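You operate a simulated robot arm through the tools that you are given. There is no shell and no other tool. Be economical: measure what you need, move in short steps, check, and stop when the job is done.

Carry out the task below with a simulated two-armed robot. There is one attempt and no reset: what you move stays moved.

TASK
Fit the cartridge that the job card names and pump its shots into the bearing.
Fine: stand the empty one on the bench; shut the pump lid before pumping. Set down upright: grey cartridge. Where these are worked on the way, their far stop is far enough and under half their travel is too little: pump lid.

It is judged by the outcome, as a careful person would: the job done as asked, and still so three seconds after it is handed in. It fails if anything else is knocked over, pushed out of place, dropped, spilled or broken. Lids that push on must go on centred and level and be pressed home; caps that screw on are set level and turned clockwise until they are tight.

THE ROBOT
Two 7-joint arms with fingered hands on one trunk, on a base that drives. Base frame: it is fixed to the floor where the robot stands at the start and does not move with it; the origin is under the middle of the robot, x ahead of it, y to its left, z up; the surface under the hand at the start is at about z = 900. Units: mm, degrees, N and s.
The left shoulder is at the start at [90, 128, 1134], the right one opposite. Places, roughly: pump barrel [800, -200, 900]; pump lid [800, -200, 1100]; top of the steel bench [800, 100, 900]. Payload 5 kg a hand.
The tool frame of a hand sits at the grasp point between the pads (the TCP): z along the fingers, y along the line on which they close. The tips reach 37 mm beyond it. Largest opening 124 mm; the body of the gripper starts 43 mm behind the TCP. The gripper is a hand of 3 fingers: y runs from the thumb to the fingers, the wrist lies at [-21, -116, -203] in the tool frame, and closing takes about 1.5 s.
Orientation is that of the tool frame in the base frame, as a unit quaternion [x, y, z, w]. With the fingers straight down and the wrist toward the robot, the tool's x, y and z point along [0, 1, 0], [1, 0, 0] and [0, 0, -1] of the base frame.

THE INTERFACE
- The arms move only by the tool play_rows. It takes "left_steps", "right_steps" or both (then of equal length, played together; a hand with none holds still); each is one flat list of numbers, 7 for each row, row after row: the shift along the tool's x, y, z in units of 25 mm (1.0 is 25 mm), then the turn, a rotation vector about the tool's x, y, z in units of 6 degrees (1.0 is 6 degrees), then the opening, from 0 (shut) to 1 (fully open). In form: [x, y, z, ax, ay, az, fingers, x, y, z, ax, ay, az, fingers, ...]. A call has 1 to 20 rows; each row shifts and turns the commanded pose from where the row before left it, along the tool's axes as they then stand. A call with a number of a shift or a turn outside -1 to 1 is refused whole. A row lasts 0.2 s, in which the tool goes at most 50 mm and 8.6 degrees; a call with a longer step from one row to the next is refused whole, and so is a gripper value outside its range. Where a pose cannot be reached the arm comes as near as it can. A force on the tool above 40 N (or 10 N above the force at the start of the call, whichever is more), or a blocked arm, ends the call early, and 0.2 s more pass. Each finger travels about 45 mm/s and halts on what it meets, pressing with about 28 N; the grip force reading is that of the motor and also rises with nothing between the fingers. The clock runs only during rows and for 0.2 s after the last one: add rows that do not move to give the fingers time. It gives the time, the measured TCP pose, the force on the tool (base axes), the opening and the grip force at its end, in the units of the frame above (readings bear some noise), with the torque about the TCP (base axes, N m) and any sound that the robot's microphone picked up.
- Cameras (640 x 400 px; columns grow to the right, rows downward): "scene" is now at [255.8, -19.2, 1325.7]; the picture's right is [-0.22, -0.98, 0.00], its down [-0.26, 0.06, -0.96] and it looks along [0.94, -0.21, -0.27] (base axes); focal length 214 px, centre (320, 200). "left" rides on the left gripper at [-72, -104, -154] in its tool frame; the picture's right is [-0.83, -0.26, 0.49], its down [0.51, -0.72, 0.47] and it looks along [0.23, 0.64, 0.73] (tool axes); focal length 243 px, centre (320, 200). "right" rides on the right gripper at [72, -104, -154] in its tool frame; the picture's right is [-0.83, 0.26, -0.49], its down [-0.51, -0.72, 0.47] and it looks along [-0.23, 0.64, 0.73] (tool axes); focal length 243 px, centre (320, 200). There is no depth. A picture from a camera that has moved, and an enlarged one, comes with that camera's place and axes in the base frame and with its lens.
- snapshot(camera): a new picture of that camera. The clock stands still meanwhile.
- move_column(by): slides the trunk up (or, below 0, down) by that many mm; the arms and the scene camera ride with it, the base frame stays. It gives what a move gives, with no picture.
- steer(legs): drives the robot by 1 to 6 legs, each [ahead, left, turn to the left] in mm, mm and degrees, along the robot's own axes; the way and the turn of a leg run together, so that a leg with both is an arc; at most 1500 mm and 180 degrees a leg. The arms and the cameras ride along, it lands a little off, and it stops where it bumps. It gives what a move gives.
- preshape(shape, hand): the hand has 3 fingers and takes this shape, open, in about a second: jaw (thumb against the fingers, like two jaws); tri (thumb and two fingers); tip (a fingertip pinch); poke (one finger out to press); point (the index stretched); flat (the hand flat); cup (the hand cupped); fist (a fist). The gripper value then closes the fingers along that shape, each until it touches; the sizes above hold for jaw. It gives what a move gives, with no picture.
- pan_tilt(pan, tilt): turns the head with the scene camera to pan (to the left, within 80 degrees either way) and tilt (down, from -29 to 69), counted from straight ahead of the robot. It gives what a move gives.
- enlarge(camera, box): a new picture of the part [left, top, right, bottom] of that camera's present view, enlarged. The clock stands still meanwhile.
- sign_off(): hands the job in; it is judged then, once.

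Work in short steps. Places have to be worked out from the pictures, the camera data and where the tool is seen: move nearer, look again, correct. Check each grasp and each placing, and mend what went wrong. You have 120 turns and 92 pictures in all, those below and enlarged ones among them. Open the grippers and draw the arms clear of the work before you hand the job in, unless the task says otherwise; then end with one line.

The tools are called by a JSON object that holds its "name" and its "arguments". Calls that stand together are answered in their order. play_rows: Moves the arms, as the interface text tells. Its arguments: {"type":"object","properties":{"left_steps":{"type":"array"},"right_steps":{"type":"array"}},"required":[]} The other tools are called the same way: move_column (by) slides the trunk up or down; preshape (shape, hand) gives the hand a shape; steer (legs) drives the base; pan_tilt (pan, tilt) turns the head that bears the scene camera; snapshot (camera) takes a picture; enlarge (camera, box) takes an enlarged picture of a part of a camera's view; sign_off () hands the job in.

At the start:

```text
time_s: 0.0
left_eef_pos: [857.7, -12.9, 1404.5]
left_tool_rot: [0.707, 0.707, 0.001, 0.0]
left_force: [0.6, 0.2, 0.1]
left_wrist_torque: [0.01, -0.01, 0.0]
left_grip_width: 123.6
left_grasp_force: 0.2
left_shape: jaw
right_eef_pos: [608.8, -536.4, 1313.8]
right_tool_rot: [0.707, 0.708, 0.0, 0.0]
right_force: [0.0, 0.3, 0.7]
right_wrist_torque: [0.01, -0.01, -0.02]
right_grip_width: 123.6
right_grasp_force: 0.1
right_shape: jaw
trunk travel left (down, up): [-325.0, 238.0]
robot x, y, heading: [1.0, 0.0, -0.1]
head pan, tilt: [-12.7, 15.6]
```

scene: 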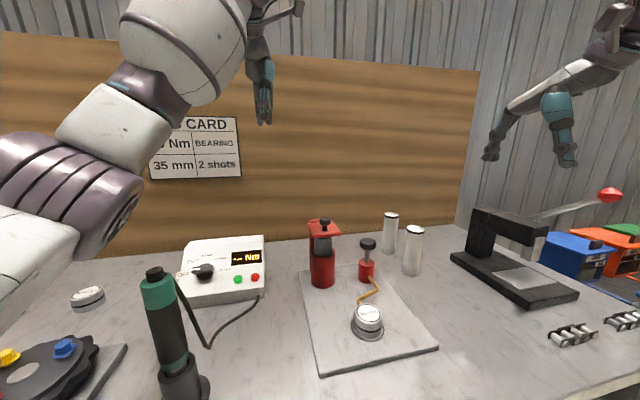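
right: 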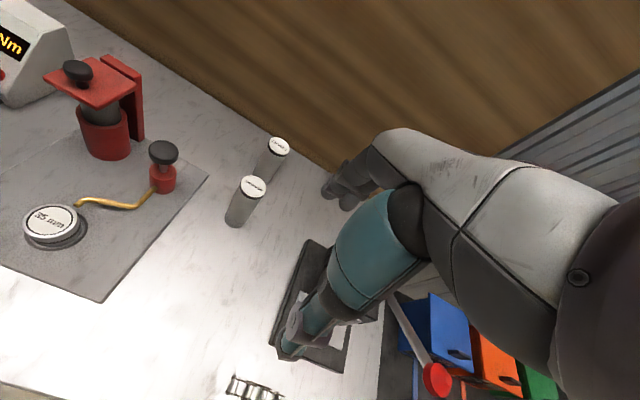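
left: 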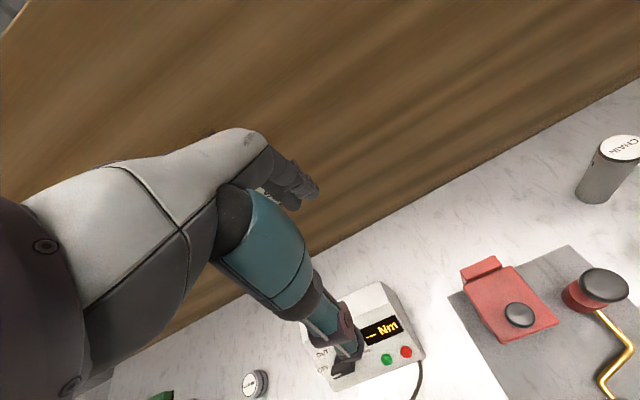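

The job card is partly hidden and the pump with two white cartridges is seen. I enlarge the card, the pump area and the cartridges.

{"name": "enlarge", "arguments": {"camera": "scene", "box": [140, 100, 260, 190]}}

{"name": "enlarge", "arguments": {"camera": "scene", "box": [290, 190, 450, 350]}}

{"name": "enlarge", "arguments": {"camera": "right", "box": [0, 40, 300, 260]}}

```text
4.44 times, centred on (200, 145) of scene
camera zoom: at [255.8, -19.2, 1325.7], right [-0.22, -0.98, 0.0], down [-0.26, 0.06, -0.96], along [0.94, -0.21, -0.27], focal length 953 px, centre (853, 444)
```

zoom: 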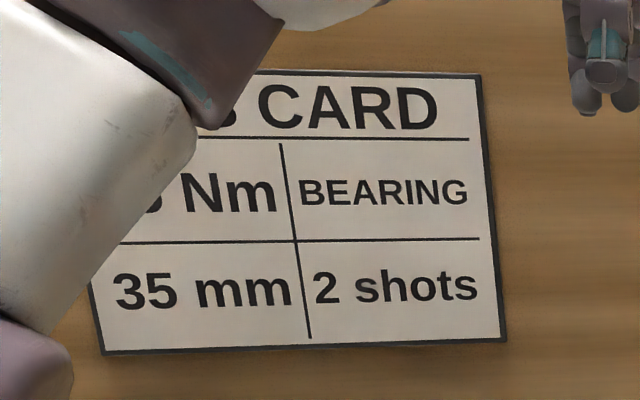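

```text
2.50 times, centred on (370, 270) of scene
camera zoom: at [255.8, -19.2, 1325.7], right [-0.22, -0.98, 0.0], down [-0.26, 0.06, -0.96], along [0.94, -0.21, -0.27], focal length 536 px, centre (195, 25)
```

zoom: 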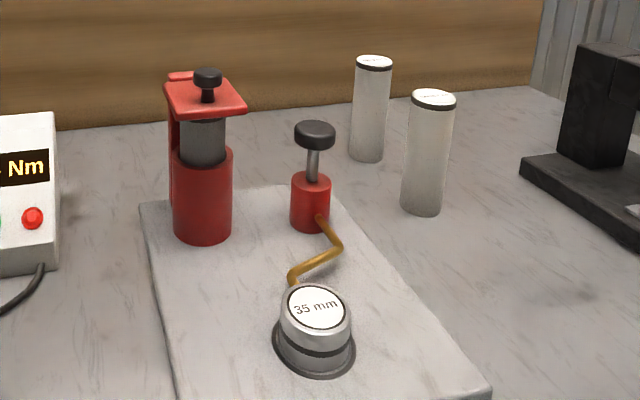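

```text
1.82 times, centred on (150, 150) of right
camera zoom: at [504.6, -464.1, 1468.7], right [0.26, -0.83, 0.49], down [-0.72, -0.51, -0.47], along [0.64, -0.23, -0.73], focal length 441 px, centre (629, 291)
```

zoom: 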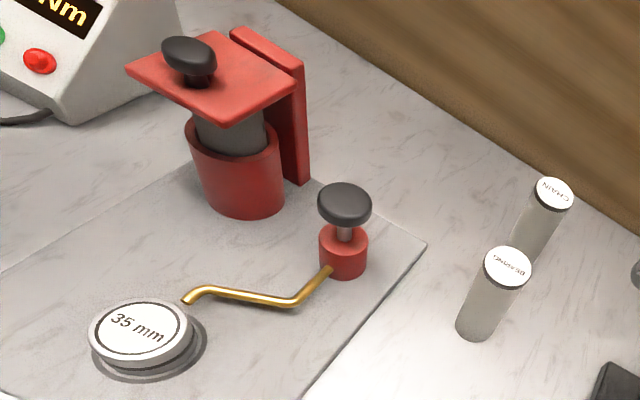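

The card says BEARING, 2 shots; the BEARING cartridge is the nearer one at about [795,-448]. I look at the lid hinge closely from the left and right cameras.

{"name": "enlarge", "arguments": {"camera": "left", "box": [440, 230, 640, 400]}}

{"name": "enlarge", "arguments": {"camera": "right", "box": [30, 40, 190, 200]}}

```text
2.35 times, centred on (540, 315) of left
camera zoom: at [752.1, -84.6, 1559.7], right [-0.26, -0.83, -0.49], down [-0.72, 0.51, -0.47], along [0.64, 0.23, -0.73], focal length 571 px, centre (-198, -71)
```

zoom: 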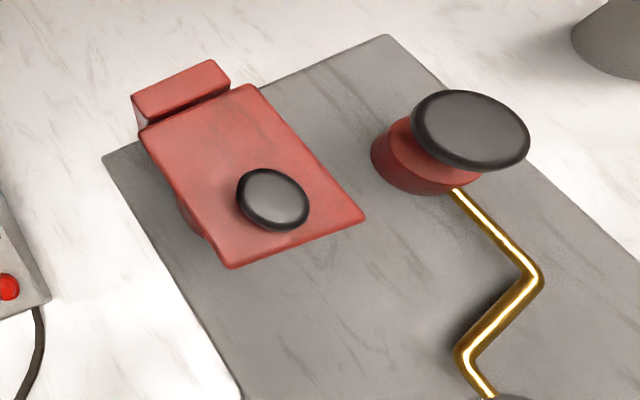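

```text
2.50 times, centred on (110, 120) of right
camera zoom: at [504.6, -464.1, 1468.7], right [0.26, -0.83, 0.49], down [-0.72, -0.51, -0.47], along [0.64, -0.23, -0.73], focal length 606 px, centre (845, 400)
```

zoom: 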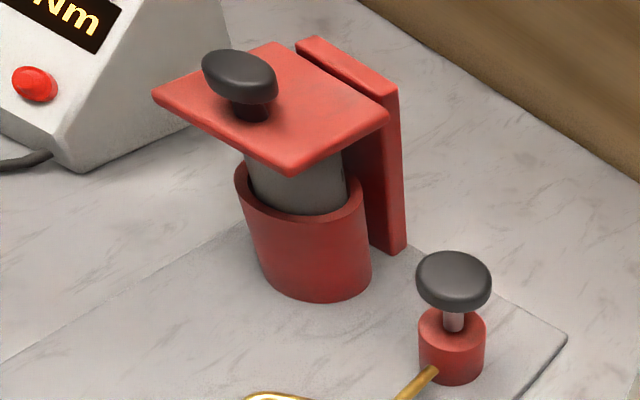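

The lid (x 759–844, y about -154, top about z 1090) is hinged at the rear post with its knob at about [780,-153,1117]; the plunger is at about [781,-283,1037]. I turn the right tool so it closes along base y, and move the left arm away to the left.

{"name": "play_rows", "arguments": {"left_steps": [1, 0, 0, 0, 0, 0, 1, 1, 0, 0, 0, 0, 0, 1, 1, 0, 0, 0, 0, 0, 1, 1, 0, 0, 0, 0, 0, 1, 1, 0, 0, 0, 0, 0, 1, 1, 0, 0, 0, 0, 0, 1, 1, 0, 0, 0, 0, 0, 1, 1, 0, 0, 0, 0, 0, 1, 1, 0, 0, 0, 0, 0, 1, 1, 0, 0, 0, 0, 0, 1, 0, 0, 0, 0, 0, 0, 1, 0, 0, 0, 0, 0, 0, 1, 0, 0, 0, 0, 0, 0, 1, 0, 0, 0, 0, 0, 0, 1, 0, 0, 0, 0, 0, 0, 1], "right_steps": [0, 0, 0, 0, 0, -1, 1, 0, 0, 0, 0, 0, -1, 1, 0, 0, 0, 0, 0, -1, 1, 0, 0, 0, 0, 0, -1, 1, 0, 0, 0, 0, 0, -1, 1, 0, 0, 0, 0, 0, -1, 1, 0, 0, 0, 0, 0, -1, 1, 0, 0, 0, 0, 0, -1, 1, 0, 0, 0, 0, 0, -1, 1, 0, 0, 0, 0, 0, -1, 1, 0, 0, 0, 0, 0, -1, 1, 0, 0, 0, 0, 0, -1, 1, 0, 0, 0, 0, 0, -1, 1, 0, 0, 0, 0, 0, -1, 1, 0, 0, 0, 0, 0, -1, 1]}}

```text
time_s: 3.2
left_eef_pos: [855.4, 238.1, 1403.4]
left_tool_rot: [0.707, 0.708, 0.001, 0.0]
left_force: [0.5, -0.4, 0.6]
left_wrist_torque: [-0.01, -0.01, 0.02]
left_grip_width: 123.4
left_grasp_force: 0.1
left_shape: jaw
right_eef_pos: [610.0, -537.2, 1314.4]
right_tool_rot: [-0.001, 1.0, 0.0, 0.0]
right_force: [0.2, -0.3, 1.1]
right_wrist_torque: [-0.05, 0.04, 0.01]
right_grip_width: 123.8
right_grasp_force: 0.1
right_shape: jaw
trunk travel left (down, up): [-325.0, 238.0]
robot x, y, heading: [-0.7, 0.2, -0.1]
head pan, tilt: [-12.7, 15.6]
```

Tool now closes along y. I move it sideways in front of the pump at height, staying at x 610.

{"name": "play_rows", "arguments": {"right_steps": [0, 0.96, 0, 0, 0, 0, 1, 0, 0.96, 0, 0, 0, 0, 1, 0, 0.96, 0, 0, 0, 0, 1, 0, 0.96, 0, 0, 0, 0, 1, 0, 0.96, 0, 0, 0, 0, 1, 0, 0.96, 0, 0, 0, 0, 1, 0, 0.96, 0, 0, 0, 0, 1, 0, 0.96, 0, 0, 0, 0, 1, 0, 0.96, 0, 0, -1, 0, 1, 0, 0.96, 0, 0, -1, 0, 1, 0, 0.96, 0, 0, -1, 0, 1, 0, 0.96, 0, 0, -1, 0, 1, 0, 0.96, 0, 0, -1, 0, 1, 0, 0.96, 0, 0, -1, 0, 1, 0, 0.96, 0, 0, -1, 0, 1, 0, 0.96, 0, 0, -1, 0, 1, 0, 0, 0, 0, -1, 0, 1, 0, 0, 0, 0, -1, 0, 1, 0, 0, 0, 0, -1, 0, 1, 0, 0, 0, 0, -1, 0, 1]}}

{"name": "snapshot", "arguments": {"camera": "scene"}}

{"name": "snapshot", "arguments": {"camera": "right"}}

```text
time_s: 7.4
left_eef_pos: [855.7, 237.2, 1403.8]
left_tool_rot: [0.707, 0.707, 0.0, 0.0]
left_force: [-0.1, -0.5, 0.1]
left_wrist_torque: [0.04, 0.02, -0.04]
left_grip_width: 123.8
left_grasp_force: 0.1
left_shape: jaw
right_eef_pos: [609.1, -154.0, 1315.1]
right_tool_rot: [0.001, 0.808, 0.0, 0.589]
right_force: [-0.1, -0.3, -0.1]
right_wrist_torque: [0.0, -0.04, 0.0]
right_grip_width: 123.8
right_grasp_force: 0.1
right_shape: jaw
trunk travel left (down, up): [-325.0, 238.0]
robot x, y, heading: [-0.3, 0.5, -0.0]
head pan, tilt: [-12.7, 15.6]
```

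```text
83 pictures are left
camera scene: at [255.5, -19.6, 1325.7], right [-0.22, -0.98, 0.0], down [-0.26, 0.06, -0.96], along [0.94, -0.21, -0.27], focal length 214 px, centre (320, 200)
```

scene: 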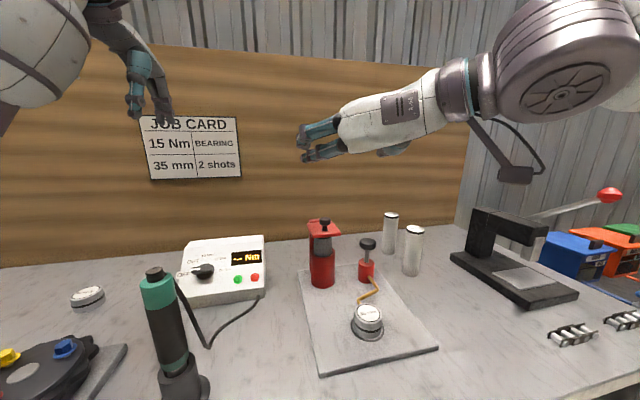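

```text
82 pictures are left
camera right: at [439.9, -257.1, 1293.1], right [-0.21, 0.26, 0.94], down [0.6, -0.72, 0.34], along [0.77, 0.64, 0.0], focal length 243 px, centre (320, 200)
```

right: 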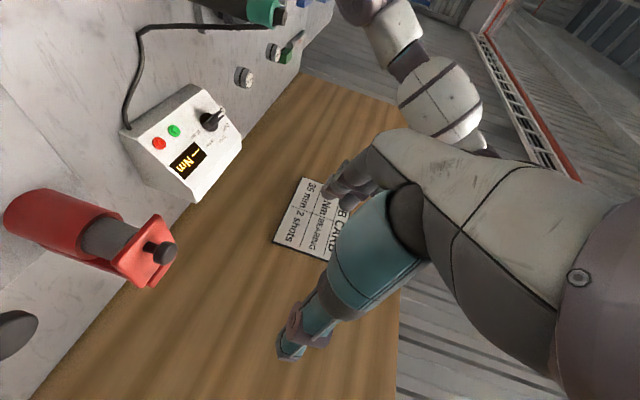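

Hand is level with fingers forward. I lower it to about 90 mm before the knob.

{"name": "play_rows", "arguments": {"right_steps": [0.975, 0, 0.885, 0, 0, 0, 0.7, 0.975, 0, 0.885, 0, 0, 0, 0.7, 0.975, 0, 0.885, 0, 0, 0, 0.7, 0.975, 0, 0.885, 0, 0, 0, 0.7, 0.975, 0, 0.885, 0, 0, 0, 0.7, 0.975, 0, 0.885, 0, 0, 0, 0.7, 0, 0, 0, 0, 0, 0, 0.7]}}

{"name": "enlarge", "arguments": {"camera": "scene", "box": [240, 140, 440, 300]}}

{"name": "snapshot", "arguments": {"camera": "right"}}

```text
time_s: 9.0
left_eef_pos: [854.9, 238.3, 1403.9]
left_tool_rot: [0.707, 0.707, 0.0, 0.0]
left_force: [0.5, 0.2, 0.4]
left_wrist_torque: [0.03, -0.02, -0.02]
left_grip_width: 123.8
left_grasp_force: 0.0
left_shape: jaw
right_eef_pos: [688.4, -152.6, 1135.4]
right_tool_rot: [0.0, 0.809, 0.0, 0.588]
right_force: [0.0, -0.1, -1.0]
right_wrist_torque: [0.0, -0.03, -0.04]
right_grip_width: 87.0
right_grasp_force: 0.0
right_shape: jaw
trunk travel left (down, up): [-325.0, 238.0]
robot x, y, heading: [1.7, 0.1, -0.0]
head pan, tilt: [-12.7, 15.6]
```

```text
2.50 times, centred on (340, 220) of scene
camera zoom: at [255.0, -19.0, 1325.9], right [-0.22, -0.98, 0.0], down [-0.26, 0.06, -0.96], along [0.94, -0.21, -0.27], focal length 536 px, centre (270, 150)
```

zoom: 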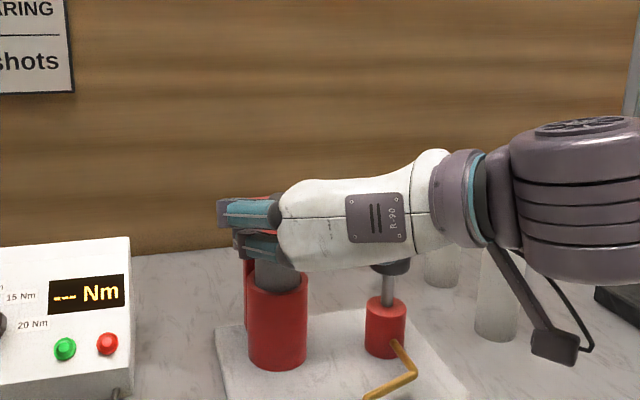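

```text
80 pictures are left
camera right: at [520.3, -256.7, 1114.0], right [-0.21, 0.26, 0.94], down [0.6, -0.72, 0.34], along [0.77, 0.64, -0.01], focal length 243 px, centre (320, 200)
```

right: 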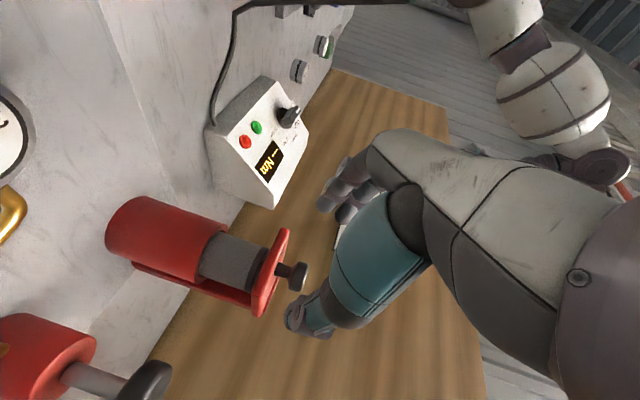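

Knob head is confirmed at about [777,-153,1119]. I advance to straddle it and close.

{"name": "play_rows", "arguments": {"right_steps": [-0.104, 0, 0.807, 0, 0, 0, 0.7, -0.104, 0, 0.807, 0, 0, 0, 0.7, -0.104, 0, 0.807, 0, 0, 0, 0.7, -0.104, 0, 0.807, 0, 0, 0, 0.7, 0, 0, 0, 0, 0, 0, 0.1, 0, 0, 0, 0, 0, 0, 0.1, 0, 0, 0, 0, 0, 0, 0.1, 0, 0, 0, 0, 0, 0, 0.1, 0, 0, 0, 0, 0, 0, 0.1, 0, 0, 0, 0, 0, 0, 0.1, 0, 0, 0, 0, 0, 0, 0.1]}}

{"name": "enlarge", "arguments": {"camera": "scene", "box": [280, 180, 400, 280]}}

{"name": "enlarge", "arguments": {"camera": "right", "box": [220, 200, 420, 360]}}

```text
time_s: 11.4
left_eef_pos: [857.5, 236.7, 1403.3]
left_tool_rot: [0.708, 0.707, -0.001, 0.0]
left_force: [-0.5, 0.8, -1.0]
left_wrist_torque: [-0.01, -0.01, -0.02]
left_grip_width: 123.8
left_grasp_force: 0.0
left_shape: jaw
right_eef_pos: [770.0, -154.9, 1117.5]
right_tool_rot: [0.0, 0.809, -0.001, 0.587]
right_force: [7.0, -4.8, -4.0]
right_wrist_torque: [-0.19, 0.03, -0.13]
right_grip_width: 14.1
right_grasp_force: 27.5
right_shape: jaw
trunk travel left (down, up): [-325.0, 238.0]
robot x, y, heading: [-0.2, -1.8, 0.0]
head pan, tilt: [-12.7, 15.6]
```

```text
4.00 times, centred on (340, 230) of scene
camera zoom: at [257.4, -20.0, 1325.3], right [-0.22, -0.98, 0.0], down [-0.26, 0.06, -0.96], along [0.94, -0.21, -0.27], focal length 858 px, centre (240, 80)
```

zoom: 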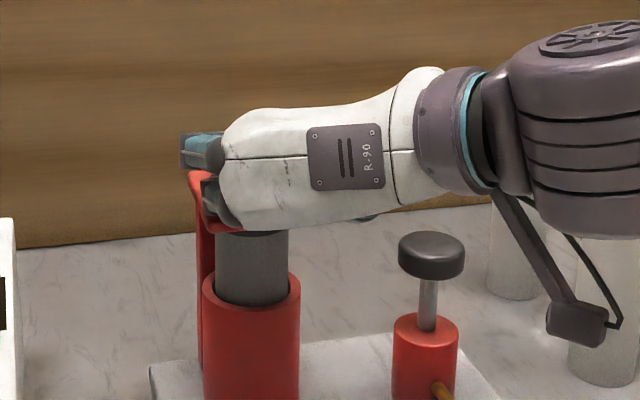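

```text
2.50 times, centred on (320, 280) of right
camera zoom: at [602.3, -258.1, 1097.3], right [-0.21, 0.26, 0.94], down [0.6, -0.72, 0.34], along [0.77, 0.64, -0.01], focal length 606 px, centre (320, 0)
```

zoom: 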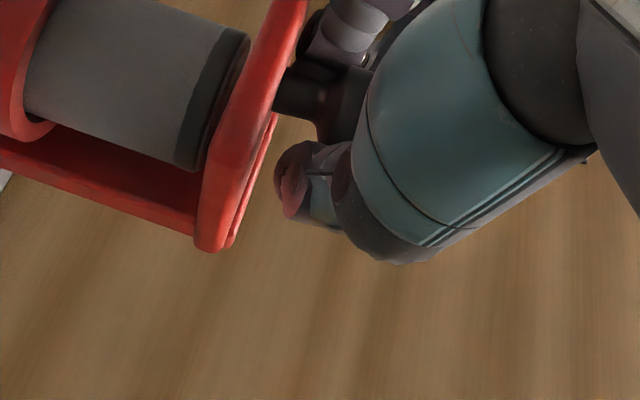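

It has gripped the knob (14 mm, 27 N). I swing the lid up rigidly about the rear hinge, first 24 degrees.

{"name": "play_rows", "arguments": {"right_steps": [-0.35, 0, 0.02, 0, 1, 0, 0.1, -0.35, 0, 0.02, 0, 1, 0, 0.1, -0.35, 0, 0.02, 0, 1, 0, 0.1, -0.35, 0, 0.02, 0, 1, 0, 0.1, 0, 0, 0, 0, 0, 0, 0.1]}}

{"name": "enlarge", "arguments": {"camera": "scene", "box": [280, 160, 400, 260]}}

{"name": "snapshot", "arguments": {"camera": "right"}}

```text
time_s: 12.6
left_eef_pos: [857.6, 236.3, 1403.4]
left_tool_rot: [0.707, 0.707, 0.0, -0.001]
left_force: [0.4, 0.4, -0.1]
left_wrist_torque: [-0.03, 0.0, -0.04]
left_grip_width: 123.8
left_grasp_force: 0.0
left_shape: jaw
right_eef_pos: [787.3, -152.5, 1148.2]
right_tool_rot: [0.001, 0.914, 0.0, 0.406]
right_force: [7.5, -11.8, -8.1]
right_wrist_torque: [-0.34, 0.0, -0.23]
right_grip_width: 13.6
right_grasp_force: 28.5
right_shape: jaw
trunk travel left (down, up): [-325.0, 238.0]
robot x, y, heading: [3.1, 2.3, 0.2]
head pan, tilt: [-12.7, 15.6]
```

```text
4.00 times, centred on (340, 210) of scene
camera zoom: at [257.8, -20.5, 1325.2], right [-0.22, -0.98, 0.0], down [-0.26, 0.06, -0.96], along [0.94, -0.21, -0.27], focal length 858 px, centre (240, 160)
```

zoom: 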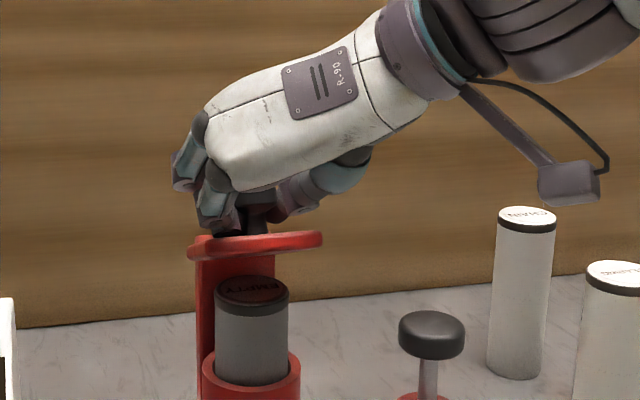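

```text
76 pictures are left
camera right: at [626.5, -257.7, 1197.9], right [0.19, 0.26, 0.95], down [0.69, -0.72, 0.06], along [0.7, 0.64, -0.32], focal length 243 px, centre (320, 200)
```

right: 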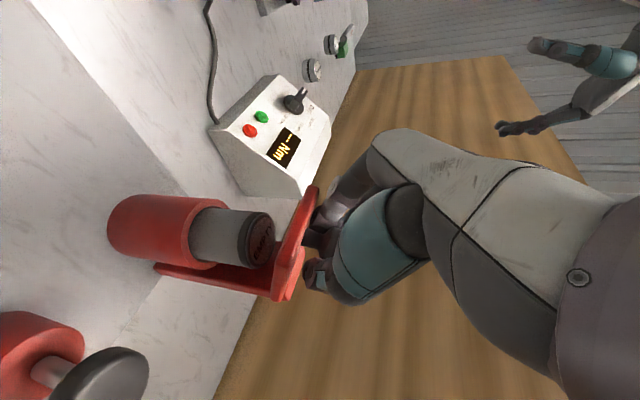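

The lid is rising about the rear hinge with low forces. I continue the same arc.

{"name": "play_rows", "arguments": {"right_steps": [-0.35, 0, 0.02, 0, 1, 0, 0.1, -0.35, 0, 0.02, 0, 1, 0, 0.1, -0.35, 0, 0.02, 0, 1, 0, 0.1, -0.35, 0, 0.02, 0, 1, 0, 0.1, -0.35, 0, 0.02, 0, 1, 0, 0.1, -0.35, 0, 0.02, 0, 1, 0, 0.1, -0.35, 0, 0.02, 0, 1, 0, 0.1, -0.35, 0, 0.02, 0, 1, 0, 0.1, 0, 0, 0, 0, 0, 0, 0.1]}}

{"name": "enlarge", "arguments": {"camera": "scene", "box": [260, 140, 420, 260]}}

```text
time_s: 14.6
left_eef_pos: [856.3, 238.2, 1403.1]
left_tool_rot: [0.707, 0.707, 0.0, 0.0]
left_force: [-0.8, 0.8, -0.9]
left_wrist_torque: [0.04, 0.04, 0.02]
left_grip_width: 123.5
left_grasp_force: 0.0
left_shape: jaw
right_eef_pos: [850.3, -154.0, 1175.9]
right_tool_rot: [0.001, 1.0, -0.001, -0.001]
right_force: [1.9, -5.0, -10.9]
right_wrist_torque: [-0.26, -0.25, 0.13]
right_grip_width: 14.0
right_grasp_force: 28.5
right_shape: jaw
trunk travel left (down, up): [-325.0, 238.0]
robot x, y, heading: [-1.4, 3.7, 0.1]
head pan, tilt: [-12.7, 15.6]
```

```text
3.33 times, centred on (340, 200) of scene
camera zoom: at [256.4, -19.8, 1325.5], right [-0.22, -0.98, 0.0], down [-0.26, 0.06, -0.96], along [0.94, -0.21, -0.27], focal length 715 px, centre (253, 200)
```

zoom: 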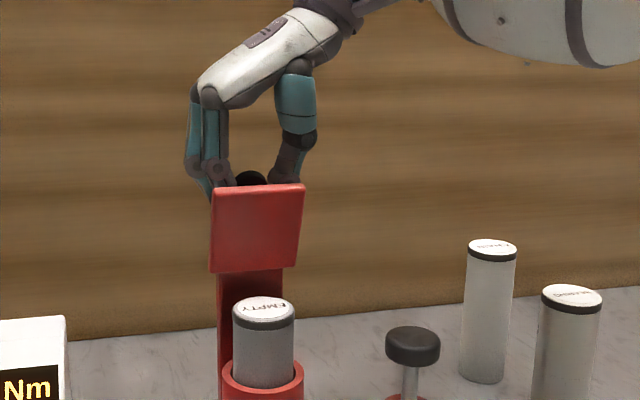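

Lid is near vertical. A few more degrees to its far stop.

{"name": "play_rows", "arguments": {"right_steps": [-0.35, 0, 0.02, 0, 1, 0, 0.1, -0.35, 0, 0.02, 0, 1, 0, 0.1, -0.35, 0, 0.02, 0, 1, 0, 0.1, -0.35, 0, 0.02, 0, 1, 0, 0.1, -0.35, 0, 0.02, 0, 1, 0, 0.1, 0, 0, 0, 0, 0, 0, 0.1]}}

{"name": "enlarge", "arguments": {"camera": "scene", "box": [260, 140, 420, 260]}}

```text
time_s: 15.5
left_eef_pos: [856.2, 245.7, 1402.3]
left_tool_rot: [0.705, 0.709, -0.002, 0.0]
left_force: [-0.4, 0.5, 0.3]
left_wrist_torque: [0.02, 0.04, -0.03]
left_grip_width: 123.7
left_grasp_force: 0.1
left_shape: jaw
right_eef_pos: [855.4, -160.1, 1174.7]
right_tool_rot: [-0.008, 0.999, 0.005, -0.037]
right_force: [6.9, 21.3, 0.5]
right_wrist_torque: [0.33, -0.64, 0.16]
right_grip_width: 13.8
right_grasp_force: 27.7
right_shape: jaw
right hand out of reach, approached as far as the arm can: row 1, 2, 3, 4
trunk travel left (down, up): [-325.0, 238.0]
robot x, y, heading: [2.4, 0.0, 0.4]
head pan, tilt: [-12.7, 15.6]
stopped in row 4 (right hand): the force on the tool passed its limit at 52 N (the readings are from after the stop); the commanded pose is now the measured one
```

```text
3.33 times, centred on (340, 200) of scene
camera zoom: at [257.3, -13.9, 1325.6], right [-0.22, -0.98, 0.0], down [-0.26, 0.06, -0.96], along [0.94, -0.21, -0.27], focal length 715 px, centre (253, 200)
```

zoom: 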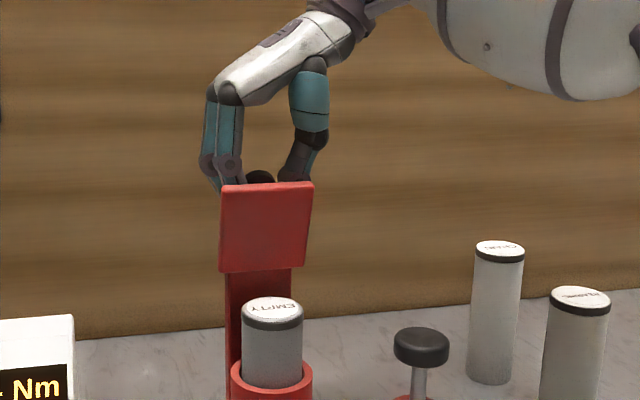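

Tilting further is out of the arm's reach; the lid is about 78° up. I try pushing the knob straight back with the orientation held, letting it pivot in the grip.

{"name": "play_rows", "arguments": {"right_steps": [-0.3, 0, 0, 0, -0.5, 0, 0.1, -0.3, 0, 0, 0, -0.5, 0, 0.1, -0.3, 0, 0, 0, -0.5, 0, 0.1, -0.3, 0, 0, 0, 0, 0, 0.1, 0, 0, 0, 0, 0, 0, 0.1]}}

{"name": "enlarge", "arguments": {"camera": "scene", "box": [260, 140, 420, 260]}}

```text
time_s: 16.4
left_eef_pos: [852.5, 239.8, 1405.3]
left_tool_rot: [0.707, 0.707, 0.001, 0.001]
left_force: [0.5, 0.5, 0.3]
left_wrist_torque: [0.05, -0.03, 0.01]
left_grip_width: 123.8
left_grasp_force: 0.0
left_shape: jaw
right_eef_pos: [869.0, -165.1, 1172.1]
right_tool_rot: [-0.009, 0.999, 0.004, 0.031]
right_force: [-15.3, 12.0, -5.9]
right_wrist_torque: [0.24, 1.14, -0.02]
right_grip_width: 12.1
right_grasp_force: 27.8
right_shape: jaw
trunk travel left (down, up): [-325.0, 238.0]
robot x, y, heading: [2.3, -2.0, -0.2]
head pan, tilt: [-12.7, 15.6]
stopped in row 4 (right hand): the force on the tool passed its limit at 47 N (the readings are from after the stop); the commanded pose is now the measured one
```

```text
3.33 times, centred on (340, 200) of scene
camera zoom: at [252.9, -17.7, 1326.3], right [-0.22, -0.98, 0.0], down [-0.26, 0.06, -0.96], along [0.94, -0.21, -0.27], focal length 715 px, centre (253, 200)
```

zoom: 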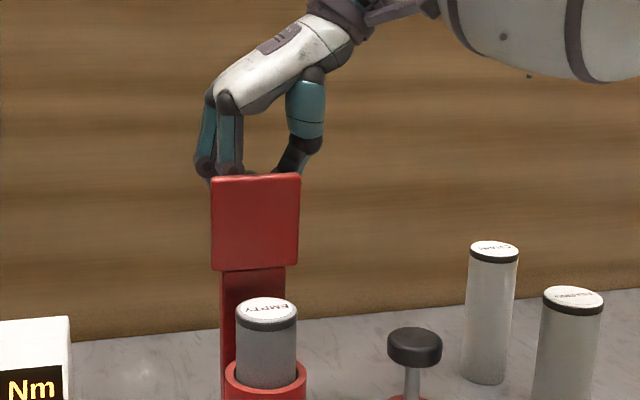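

The lid now looks about vertical and gave 47 N, probably its stop. I open the fingers gently and see whether it stays.

{"name": "play_rows", "arguments": {"right_steps": [0, 0, 0, 0, 0, 0, 0.3, 0, 0, 0, 0, 0, 0, 0.5, 0, 0, 0, 0, 0, 0, 0.6, 0, 0, 0, 0, 0, 0, 0.6, 0, 0, 0, 0, 0, 0, 0.6, 0, 0, 0, 0, 0, 0, 0.6]}}

{"name": "enlarge", "arguments": {"camera": "scene", "box": [260, 140, 420, 260]}}

{"name": "snapshot", "arguments": {"camera": "right"}}

```text
time_s: 17.8
left_eef_pos: [852.7, 231.5, 1405.5]
left_tool_rot: [0.708, 0.707, 0.002, -0.001]
left_force: [0.2, 0.2, 0.2]
left_wrist_torque: [0.0, 0.01, 0.0]
left_grip_width: 124.0
left_grasp_force: 0.1
left_shape: jaw
right_eef_pos: [871.4, -175.3, 1170.6]
right_tool_rot: [-0.006, 0.999, 0.006, 0.034]
right_force: [-14.5, -31.2, -0.8]
right_wrist_torque: [-0.45, 1.19, 0.13]
right_grip_width: 64.5
right_grasp_force: 0.1
right_shape: jaw
trunk travel left (down, up): [-325.0, 238.0]
robot x, y, heading: [-0.7, 0.8, -0.1]
head pan, tilt: [-12.7, 15.6]
```

```text
3.33 times, centred on (340, 200) of scene
camera zoom: at [253.7, -24.2, 1326.0], right [-0.22, -0.98, 0.0], down [-0.26, 0.06, -0.96], along [0.94, -0.21, -0.27], focal length 715 px, centre (253, 200)
```

zoom: 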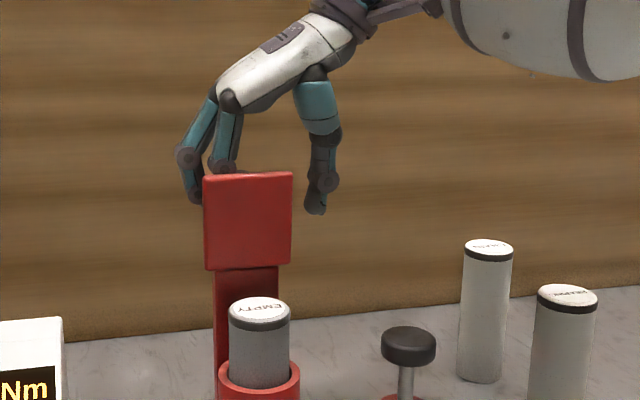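

```text
71 pictures are left
camera right: at [789.6, -282.4, 1319.0], right [0.79, 0.27, 0.55], down [0.55, -0.71, -0.44], along [0.27, 0.65, -0.71], focal length 243 px, centre (320, 200)
```

right: 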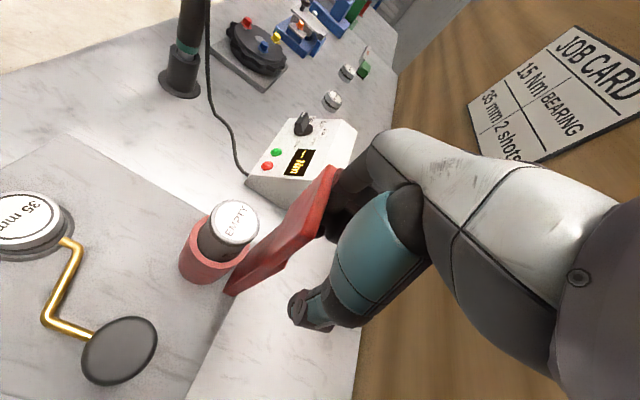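

The lid stays up. The hand is being pushed toward -y by about 31 N, so I relieve that by shifting 10 mm to -y, then lift away.

{"name": "play_rows", "arguments": {"right_steps": [0, -0.4, 0, 0, 0, 0, 0.6, 0, 0, 0, 0, 0, 0, 0.6]}}

{"name": "enlarge", "arguments": {"camera": "right", "box": [160, 120, 480, 360]}}

```text
time_s: 18.4
left_eef_pos: [853.1, 236.7, 1404.1]
left_tool_rot: [0.707, 0.708, 0.001, 0.001]
left_force: [-0.1, 0.4, 0.6]
left_wrist_torque: [-0.01, 0.02, 0.0]
left_grip_width: 123.6
left_grasp_force: 0.1
left_shape: jaw
right_eef_pos: [870.8, -180.7, 1171.2]
right_tool_rot: [-0.008, 0.999, 0.005, 0.034]
right_force: [-13.3, -13.7, -1.7]
right_wrist_torque: [-0.67, 0.97, -0.04]
right_grip_width: 66.4
right_grasp_force: 0.1
right_shape: jaw
trunk travel left (down, up): [-325.0, 238.0]
robot x, y, heading: [-0.5, -0.6, 0.0]
head pan, tilt: [-12.7, 15.6]
```

```text
1.67 times, centred on (320, 240) of right
camera zoom: at [790.5, -287.5, 1319.1], right [0.79, 0.27, 0.55], down [0.55, -0.71, -0.44], along [0.27, 0.65, -0.71], focal length 404 px, centre (320, 133)
```

zoom: 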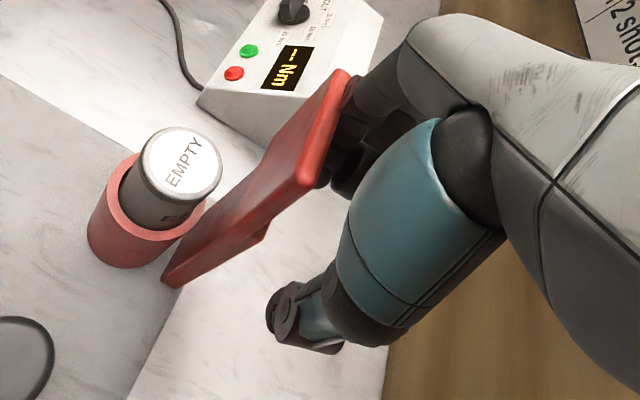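

The force eases. I raise the hand straight up out from around the knob.

{"name": "play_rows", "arguments": {"right_steps": [0.2, -0.2, 0, 0, 0, 0, 0.8, 0, 0, -0.4, 0, 0, 0, 0.8, 0, 0, -0.8, 0, 0, 0, 0.8, 0, 0, -1, 0, 0, 0, 0.8, 0, 0, -1, 0, 0, 0, 0.8, 0, 0, -1, 0, 0, 0, 0.8, 0, 0, -1, 0, 0, 0, 0.8]}}

{"name": "enlarge", "arguments": {"camera": "scene", "box": [260, 100, 440, 280]}}

{"name": "snapshot", "arguments": {"camera": "right"}}

```text
time_s: 20.0
left_eef_pos: [854.5, 238.3, 1403.8]
left_tool_rot: [0.707, 0.707, 0.0, 0.0]
left_force: [-0.2, -0.4, 0.3]
left_wrist_torque: [-0.02, -0.06, 0.0]
left_grip_width: 123.8
left_grasp_force: 0.2
left_shape: jaw
right_eef_pos: [861.4, -196.6, 1249.7]
right_tool_rot: [-0.007, 0.999, 0.004, 0.035]
right_force: [0.3, 0.2, -0.3]
right_wrist_torque: [0.0, -0.03, 0.04]
right_grip_width: 98.8
right_grasp_force: 0.0
right_shape: jaw
right hand out of reach, approached as far as the arm can: row 5, 6, 7
trunk travel left (down, up): [-325.0, 238.0]
robot x, y, heading: [-2.1, 0.3, 0.1]
head pan, tilt: [-12.7, 15.6]
```

```text
2.22 times, centred on (350, 190) of scene
camera zoom: at [255.0, -19.0, 1325.8], right [-0.22, -0.98, 0.0], down [-0.26, 0.06, -0.96], along [0.94, -0.21, -0.27], focal length 477 px, centre (253, 222)
```

zoom: 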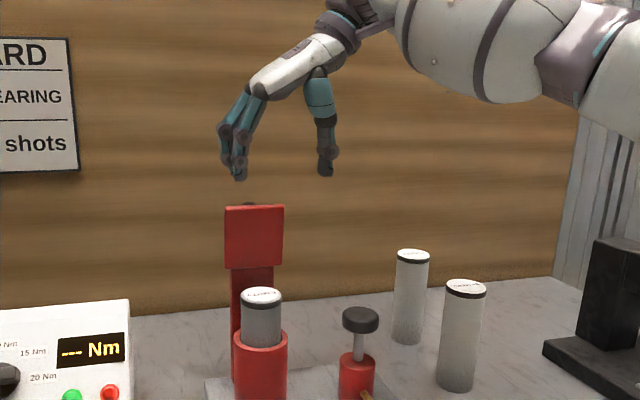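

```text
68 pictures are left
camera right: at [780.2, -303.0, 1398.3], right [0.79, 0.27, 0.55], down [0.55, -0.71, -0.44], along [0.27, 0.65, -0.71], focal length 243 px, centre (320, 200)
```

right: 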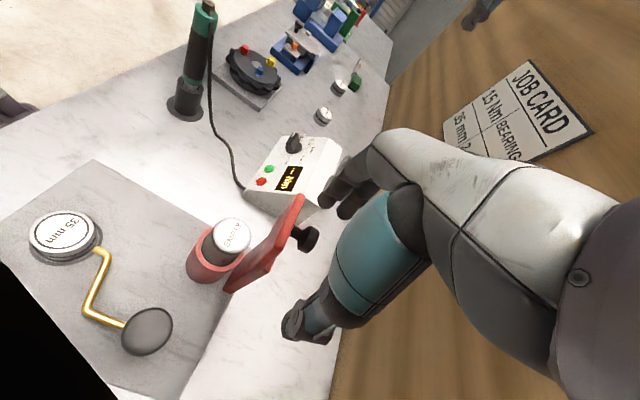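

The lid stands open. I back off toward the robot, centre on y=-154, and tilt the fingers 40° forward so that the palm stays clear of the lid when I grip the empty cartridge.

{"name": "play_rows", "arguments": {"right_steps": [1, 0.4, 0, 0, 0, 0, 0.9, 1, 0.4, 0, 0, 0, 0, 0.9, 1, 0.4, 0, 0, 0, 0, 0.9, 1, 0.5, 0, 0, 0, 0, 0.9, 0, 0, 0, 0, -1, 0, 0.9, 0, 0, 0, 0, -1, 0, 0.9, 0, 0, 0, 0, -1, 0, 0.9, 0, 0, 0, 0, -1, 0, 0.9, 0, 0, 0, 0, -1, 0, 0.9, 0, 0, 0, 0, -1, 0, 0.9]}}

{"name": "snapshot", "arguments": {"camera": "right"}}

```text
time_s: 22.2
left_eef_pos: [853.9, 238.7, 1403.3]
left_tool_rot: [0.707, 0.707, 0.001, 0.0]
left_force: [-0.7, -0.4, -0.5]
left_wrist_torque: [0.03, 0.0, -0.01]
left_grip_width: 123.6
left_grasp_force: 0.1
left_shape: jaw
right_eef_pos: [761.9, -155.7, 1242.2]
right_tool_rot: [-0.005, 0.94, 0.005, 0.342]
right_force: [0.1, 0.8, 0.0]
right_wrist_torque: [0.04, -0.01, -0.03]
right_grip_width: 111.6
right_grasp_force: 0.0
right_shape: jaw
trunk travel left (down, up): [-325.0, 238.0]
robot x, y, heading: [-3.1, 1.3, -0.0]
head pan, tilt: [-12.7, 15.6]
```

```text
67 pictures are left
camera right: at [609.5, -262.5, 1314.5], right [0.32, 0.26, 0.91], down [0.7, -0.71, -0.04], along [0.64, 0.65, -0.41], focal length 243 px, centre (320, 200)
```

right: 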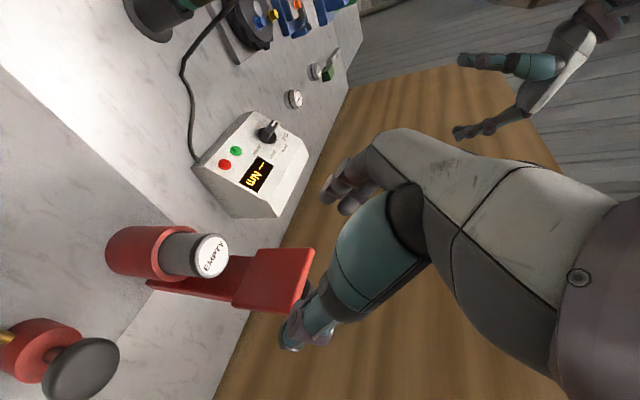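

Empty cartridge top is at [803,-154,1072]. I approach tilted and close on it just under its rim.

{"name": "play_rows", "arguments": {"right_steps": [0.943, 0, 0, 0, 0, 0, 0.9, 0.943, 0, 0, 0, 0, 0, 0.9, 0.943, 0, 0, 0, 0, 0, 0.9, 0.943, 0.07, 0, 0, 0, 0, 0.9, 0, 0, 0.935, 0, 0, 0, 0.9, 0, 0, 0.935, 0, 0, 0, 0.9, 0, 0, 0.935, 0, 0, 0, 0.9, 0, 0, 0.935, 0, 0, 0, 0.9, 0, 0, 0.935, 0, 0, 0, 0.9, 0, 0, 0.935, 0, 0, 0, 0.9, 0, 0, 0.935, 0, 0, 0, 0.9]}}

{"name": "enlarge", "arguments": {"camera": "scene", "box": [260, 160, 420, 290]}}

{"name": "snapshot", "arguments": {"camera": "right"}}

```text
time_s: 24.6
left_eef_pos: [856.9, 237.2, 1401.9]
left_tool_rot: [0.708, 0.707, 0.0, -0.001]
left_force: [-0.2, 0.6, 0.4]
left_wrist_torque: [0.05, 0.02, 0.0]
left_grip_width: 123.5
left_grasp_force: 0.0
left_shape: jaw
right_eef_pos: [797.0, -153.6, 1055.1]
right_tool_rot: [-0.006, 0.941, 0.006, 0.339]
right_force: [0.1, -0.1, -0.2]
right_wrist_torque: [-0.02, -0.02, -0.02]
right_grip_width: 111.2
right_grasp_force: 0.0
right_shape: jaw
trunk travel left (down, up): [-325.0, 238.0]
robot x, y, heading: [-3.8, 0.9, 0.2]
head pan, tilt: [-12.7, 15.6]
```

```text
3.08 times, centred on (340, 225) of scene
camera zoom: at [257.2, -18.9, 1325.3], right [-0.22, -0.98, 0.0], down [-0.26, 0.06, -0.96], along [0.94, -0.21, -0.27], focal length 660 px, centre (258, 123)
```

zoom: 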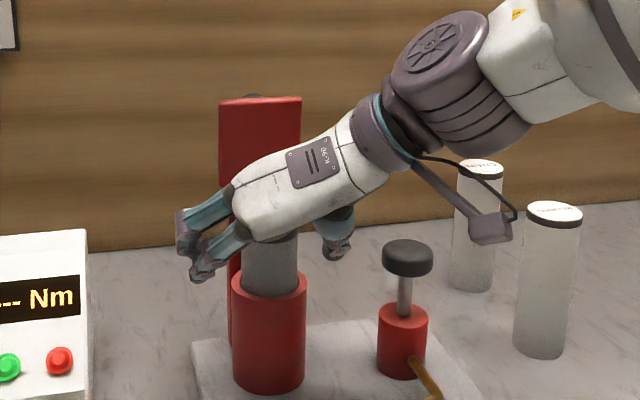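

```text
65 pictures are left
camera right: at [645.2, -260.1, 1126.6], right [0.32, 0.26, 0.91], down [0.7, -0.71, -0.04], along [0.64, 0.65, -0.41], focal length 243 px, centre (320, 200)
```

right: 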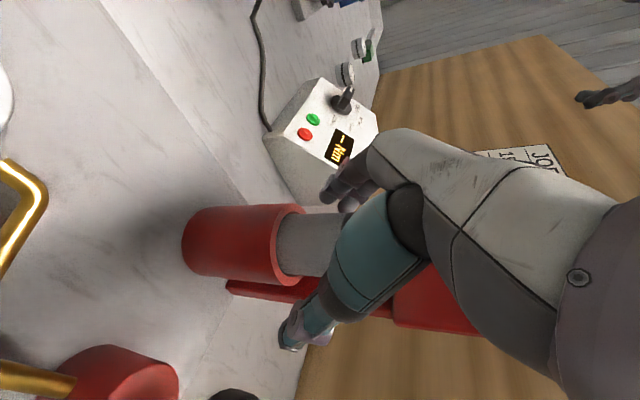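

Fingers straddle the cartridge above the barrel rim. I close.

{"name": "play_rows", "arguments": {"right_steps": [0, 0, 0, 0, 0, 0, 0.5, 0, 0, 0, 0, 0, 0, 0.25, 0, 0, 0, 0, 0, 0, 0.25, 0, 0, 0, 0, 0, 0, 0.25, 0, 0, 0, 0, 0, 0, 0.2, 0, 0, 0, 0, 0, 0, 0.2, 0, 0, 0, 0, 0, 0, 0.2, 0, 0, 0, 0, 0, 0, 0.2]}}

{"name": "snapshot", "arguments": {"camera": "right"}}

```text
time_s: 26.4
left_eef_pos: [855.2, 238.1, 1403.3]
left_tool_rot: [0.707, 0.707, 0.0, 0.0]
left_force: [-0.2, -0.6, 0.1]
left_wrist_torque: [0.03, 0.02, -0.02]
left_grip_width: 123.7
left_grasp_force: 0.1
left_shape: jaw
right_eef_pos: [795.9, -153.8, 1056.2]
right_tool_rot: [-0.005, 0.94, 0.006, 0.34]
right_force: [-0.2, 0.5, 0.1]
right_wrist_torque: [0.04, 0.06, 0.0]
right_grip_width: 38.8
right_grasp_force: 27.9
right_shape: jaw
trunk travel left (down, up): [-325.0, 238.0]
robot x, y, heading: [-1.7, -0.3, 0.2]
head pan, tilt: [-12.7, 15.6]
```

```text
64 pictures are left
camera right: at [643.8, -260.0, 1127.6], right [0.32, 0.26, 0.91], down [0.7, -0.71, -0.04], along [0.64, 0.65, -0.41], focal length 243 px, centre (320, 200)
```

right: 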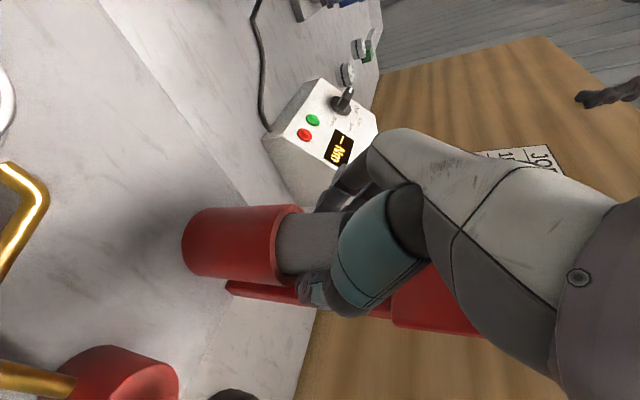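

Gripped at 39 mm with 28 N. I lift straight up 150 mm.

{"name": "play_rows", "arguments": {"right_steps": [-0.321, 0, -0.383, 0, 0, 0, 0.2, -0.321, 0, -0.383, 0, 0, 0, 0.2, -0.643, 0, -0.766, 0, 0, 0, 0.2, -0.643, 0, -0.766, 0, 0, 0, 0.2, -0.643, 0, -0.766, 0, 0, 0, 0.2, -0.643, 0, -0.766, 0, 0, 0, 0.2, -0.643, 0, -0.766, 0, 0, 0, 0.2, 0, 0, 0, 0, 0, 0, 0.2]}}

{"name": "snapshot", "arguments": {"camera": "scene"}}

{"name": "snapshot", "arguments": {"camera": "right"}}

```text
time_s: 28.2
left_eef_pos: [855.5, 238.1, 1402.3]
left_tool_rot: [0.707, 0.707, 0.0, 0.0]
left_force: [0.3, 0.2, -0.7]
left_wrist_torque: [0.01, 0.01, -0.01]
left_grip_width: 123.9
left_grasp_force: 0.0
left_shape: jaw
right_eef_pos: [796.5, -154.5, 1204.4]
right_tool_rot: [-0.005, 0.94, 0.006, 0.34]
right_force: [-0.1, -0.7, -1.6]
right_wrist_torque: [-0.02, -0.02, 0.01]
right_grip_width: 38.9
right_grasp_force: 28.2
right_shape: jaw
trunk travel left (down, up): [-325.0, 238.0]
robot x, y, heading: [1.2, -0.5, 0.1]
head pan, tilt: [-12.7, 15.6]
```

```text
63 pictures are left
camera scene: at [256.2, -19.0, 1325.5], right [-0.22, -0.98, 0.0], down [-0.26, 0.06, -0.96], along [0.94, -0.21, -0.27], focal length 214 px, centre (320, 200)
```

scene: 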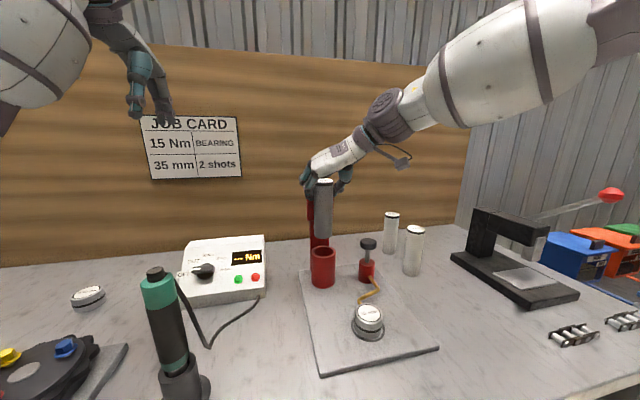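

```text
62 pictures are left
camera right: at [645.5, -260.1, 1276.9], right [0.32, 0.26, 0.91], down [0.7, -0.71, -0.04], along [0.64, 0.65, -0.41], focal length 243 px, centre (320, 200)
```

right: 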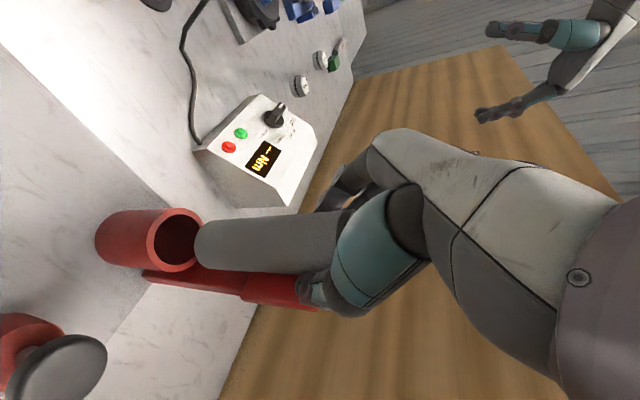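

The empty cartridge is out, bottom at about z 1058. I draw it toward the robot and then right, to above the free bench spot at about [650,-440].

{"name": "play_rows", "arguments": {"right_steps": [0.781, 0, -0.656, 0, 0, 0, 0.2, 0.781, 0, -0.656, 0, 0, 0, 0.2, 0.781, 0, -0.656, 0, 0, 0, 0.2, 0.781, 0, -0.656, 0, 0, 0, 0.2, 0.781, 0, -0.656, 0, 0, 0, 0.2, 0.781, 0, -0.656, 0, 0, 0, 0.2, 0, -0.953, 0, 0, 0, 0, 0.2, 0, -0.953, 0, 0, 0, 0, 0.2, 0, -0.953, 0, 0, 0, 0, 0.2, 0, -0.953, 0, 0, 0, 0, 0.2, 0, -0.953, 0, 0, 0, 0, 0.2, 0, -0.953, 0, 0, 0, 0, 0.2, 0, -0.953, 0, 0, 0, 0, 0.2, 0, -0.953, 0, 0, 0, 0, 0.2, 0, -0.953, 0, 0, 0, 0, 0.2, 0, -0.953, 0, 0, 0, 0, 0.2, 0, -0.953, 0, 0, 0, 0, 0.2, 0, -0.953, 0, 0, 0, 0, 0.2, 0, 0, 0, 0, 0, 0, 0.2]}}

{"name": "snapshot", "arguments": {"camera": "scene"}}

{"name": "snapshot", "arguments": {"camera": "right"}}

```text
time_s: 32.2
left_eef_pos: [855.4, 240.3, 1402.6]
left_tool_rot: [0.707, 0.707, 0.0, -0.001]
left_force: [0.7, 0.1, -0.6]
left_wrist_torque: [0.0, 0.02, -0.02]
left_grip_width: 123.9
left_grasp_force: 0.0
left_shape: jaw
right_eef_pos: [647.2, -441.7, 1205.2]
right_tool_rot: [-0.005, 0.94, 0.005, 0.34]
right_force: [-1.0, -0.3, -1.4]
right_wrist_torque: [-0.03, 0.01, 0.0]
right_grip_width: 38.5
right_grasp_force: 27.5
right_shape: jaw
trunk travel left (down, up): [-325.0, 238.0]
robot x, y, heading: [0.7, 3.2, 0.1]
head pan, tilt: [-12.7, 15.6]
```

```text
61 pictures are left
camera scene: at [255.9, -18.3, 1325.7], right [-0.22, -0.98, 0.0], down [-0.26, 0.06, -0.96], along [0.94, -0.21, -0.27], focal length 214 px, centre (320, 200)
```

scene: 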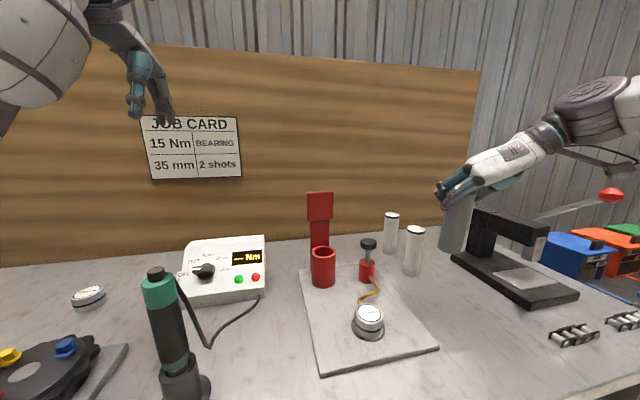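

```text
60 pictures are left
camera right: at [495.1, -547.9, 1276.6], right [0.32, 0.26, 0.91], down [0.7, -0.71, -0.04], along [0.64, 0.65, -0.41], focal length 243 px, centre (320, 200)
```

right: 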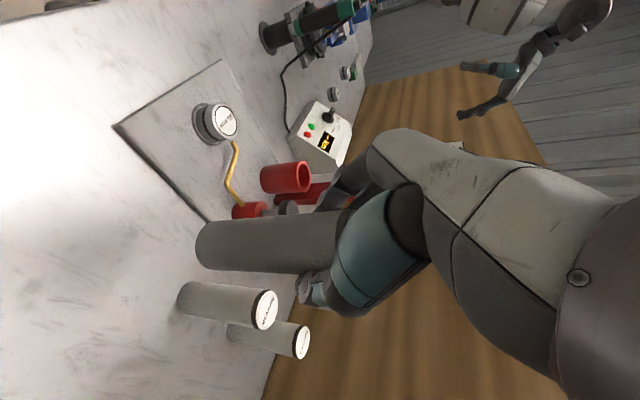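

Cartridge hangs vertical. I lower 125 mm, then look.

{"name": "play_rows", "arguments": {"right_steps": [0.643, 0, 0.766, 0, 0, 0, 0.2, 0.643, 0, 0.766, 0, 0, 0, 0.2, 0.643, 0, 0.766, 0, 0, 0, 0.2, 0.643, 0, 0.766, 0, 0, 0, 0.2, 0.643, 0, 0.766, 0, 0, 0, 0.2, 0, 0, 0, 0, 0, 0, 0.2]}}

{"name": "enlarge", "arguments": {"camera": "scene", "box": [370, 200, 530, 320]}}

{"name": "snapshot", "arguments": {"camera": "right"}}

```text
time_s: 33.6
left_eef_pos: [855.4, 238.4, 1404.1]
left_tool_rot: [0.707, 0.707, 0.0, 0.0]
left_force: [-0.1, 0.4, 0.3]
left_wrist_torque: [-0.01, -0.01, 0.03]
left_grip_width: 123.6
left_grasp_force: 0.1
left_shape: jaw
right_eef_pos: [646.3, -440.1, 1079.5]
right_tool_rot: [-0.006, 0.941, 0.005, 0.34]
right_force: [0.6, 0.4, -1.6]
right_wrist_torque: [-0.03, 0.01, 0.01]
right_grip_width: 38.6
right_grasp_force: 27.8
right_shape: jaw
trunk travel left (down, up): [-325.0, 238.0]
robot x, y, heading: [-0.0, 1.7, 0.3]
head pan, tilt: [-12.7, 15.6]
```

```text
3.33 times, centred on (450, 260) of scene
camera zoom: at [255.6, -18.4, 1325.7], right [-0.22, -0.98, 0.0], down [-0.26, 0.06, -0.96], along [0.94, -0.21, -0.27], focal length 715 px, centre (-113, 0)
```

zoom: 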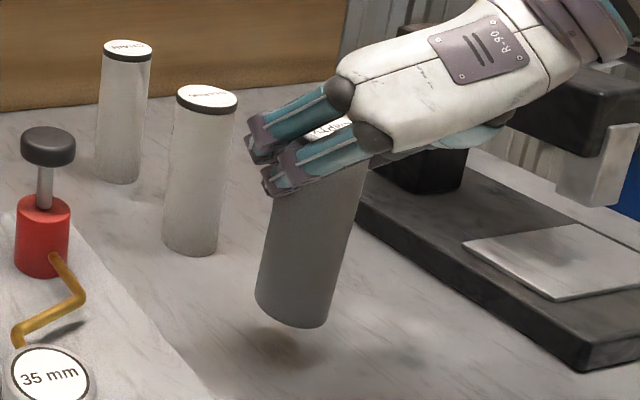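

```text
58 pictures are left
camera right: at [493.5, -546.2, 1151.4], right [0.32, 0.26, 0.91], down [0.7, -0.71, -0.04], along [0.64, 0.65, -0.41], focal length 243 px, centre (320, 200)
```

right: 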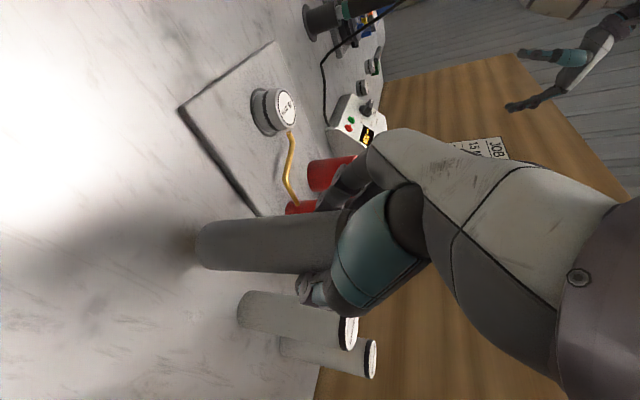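

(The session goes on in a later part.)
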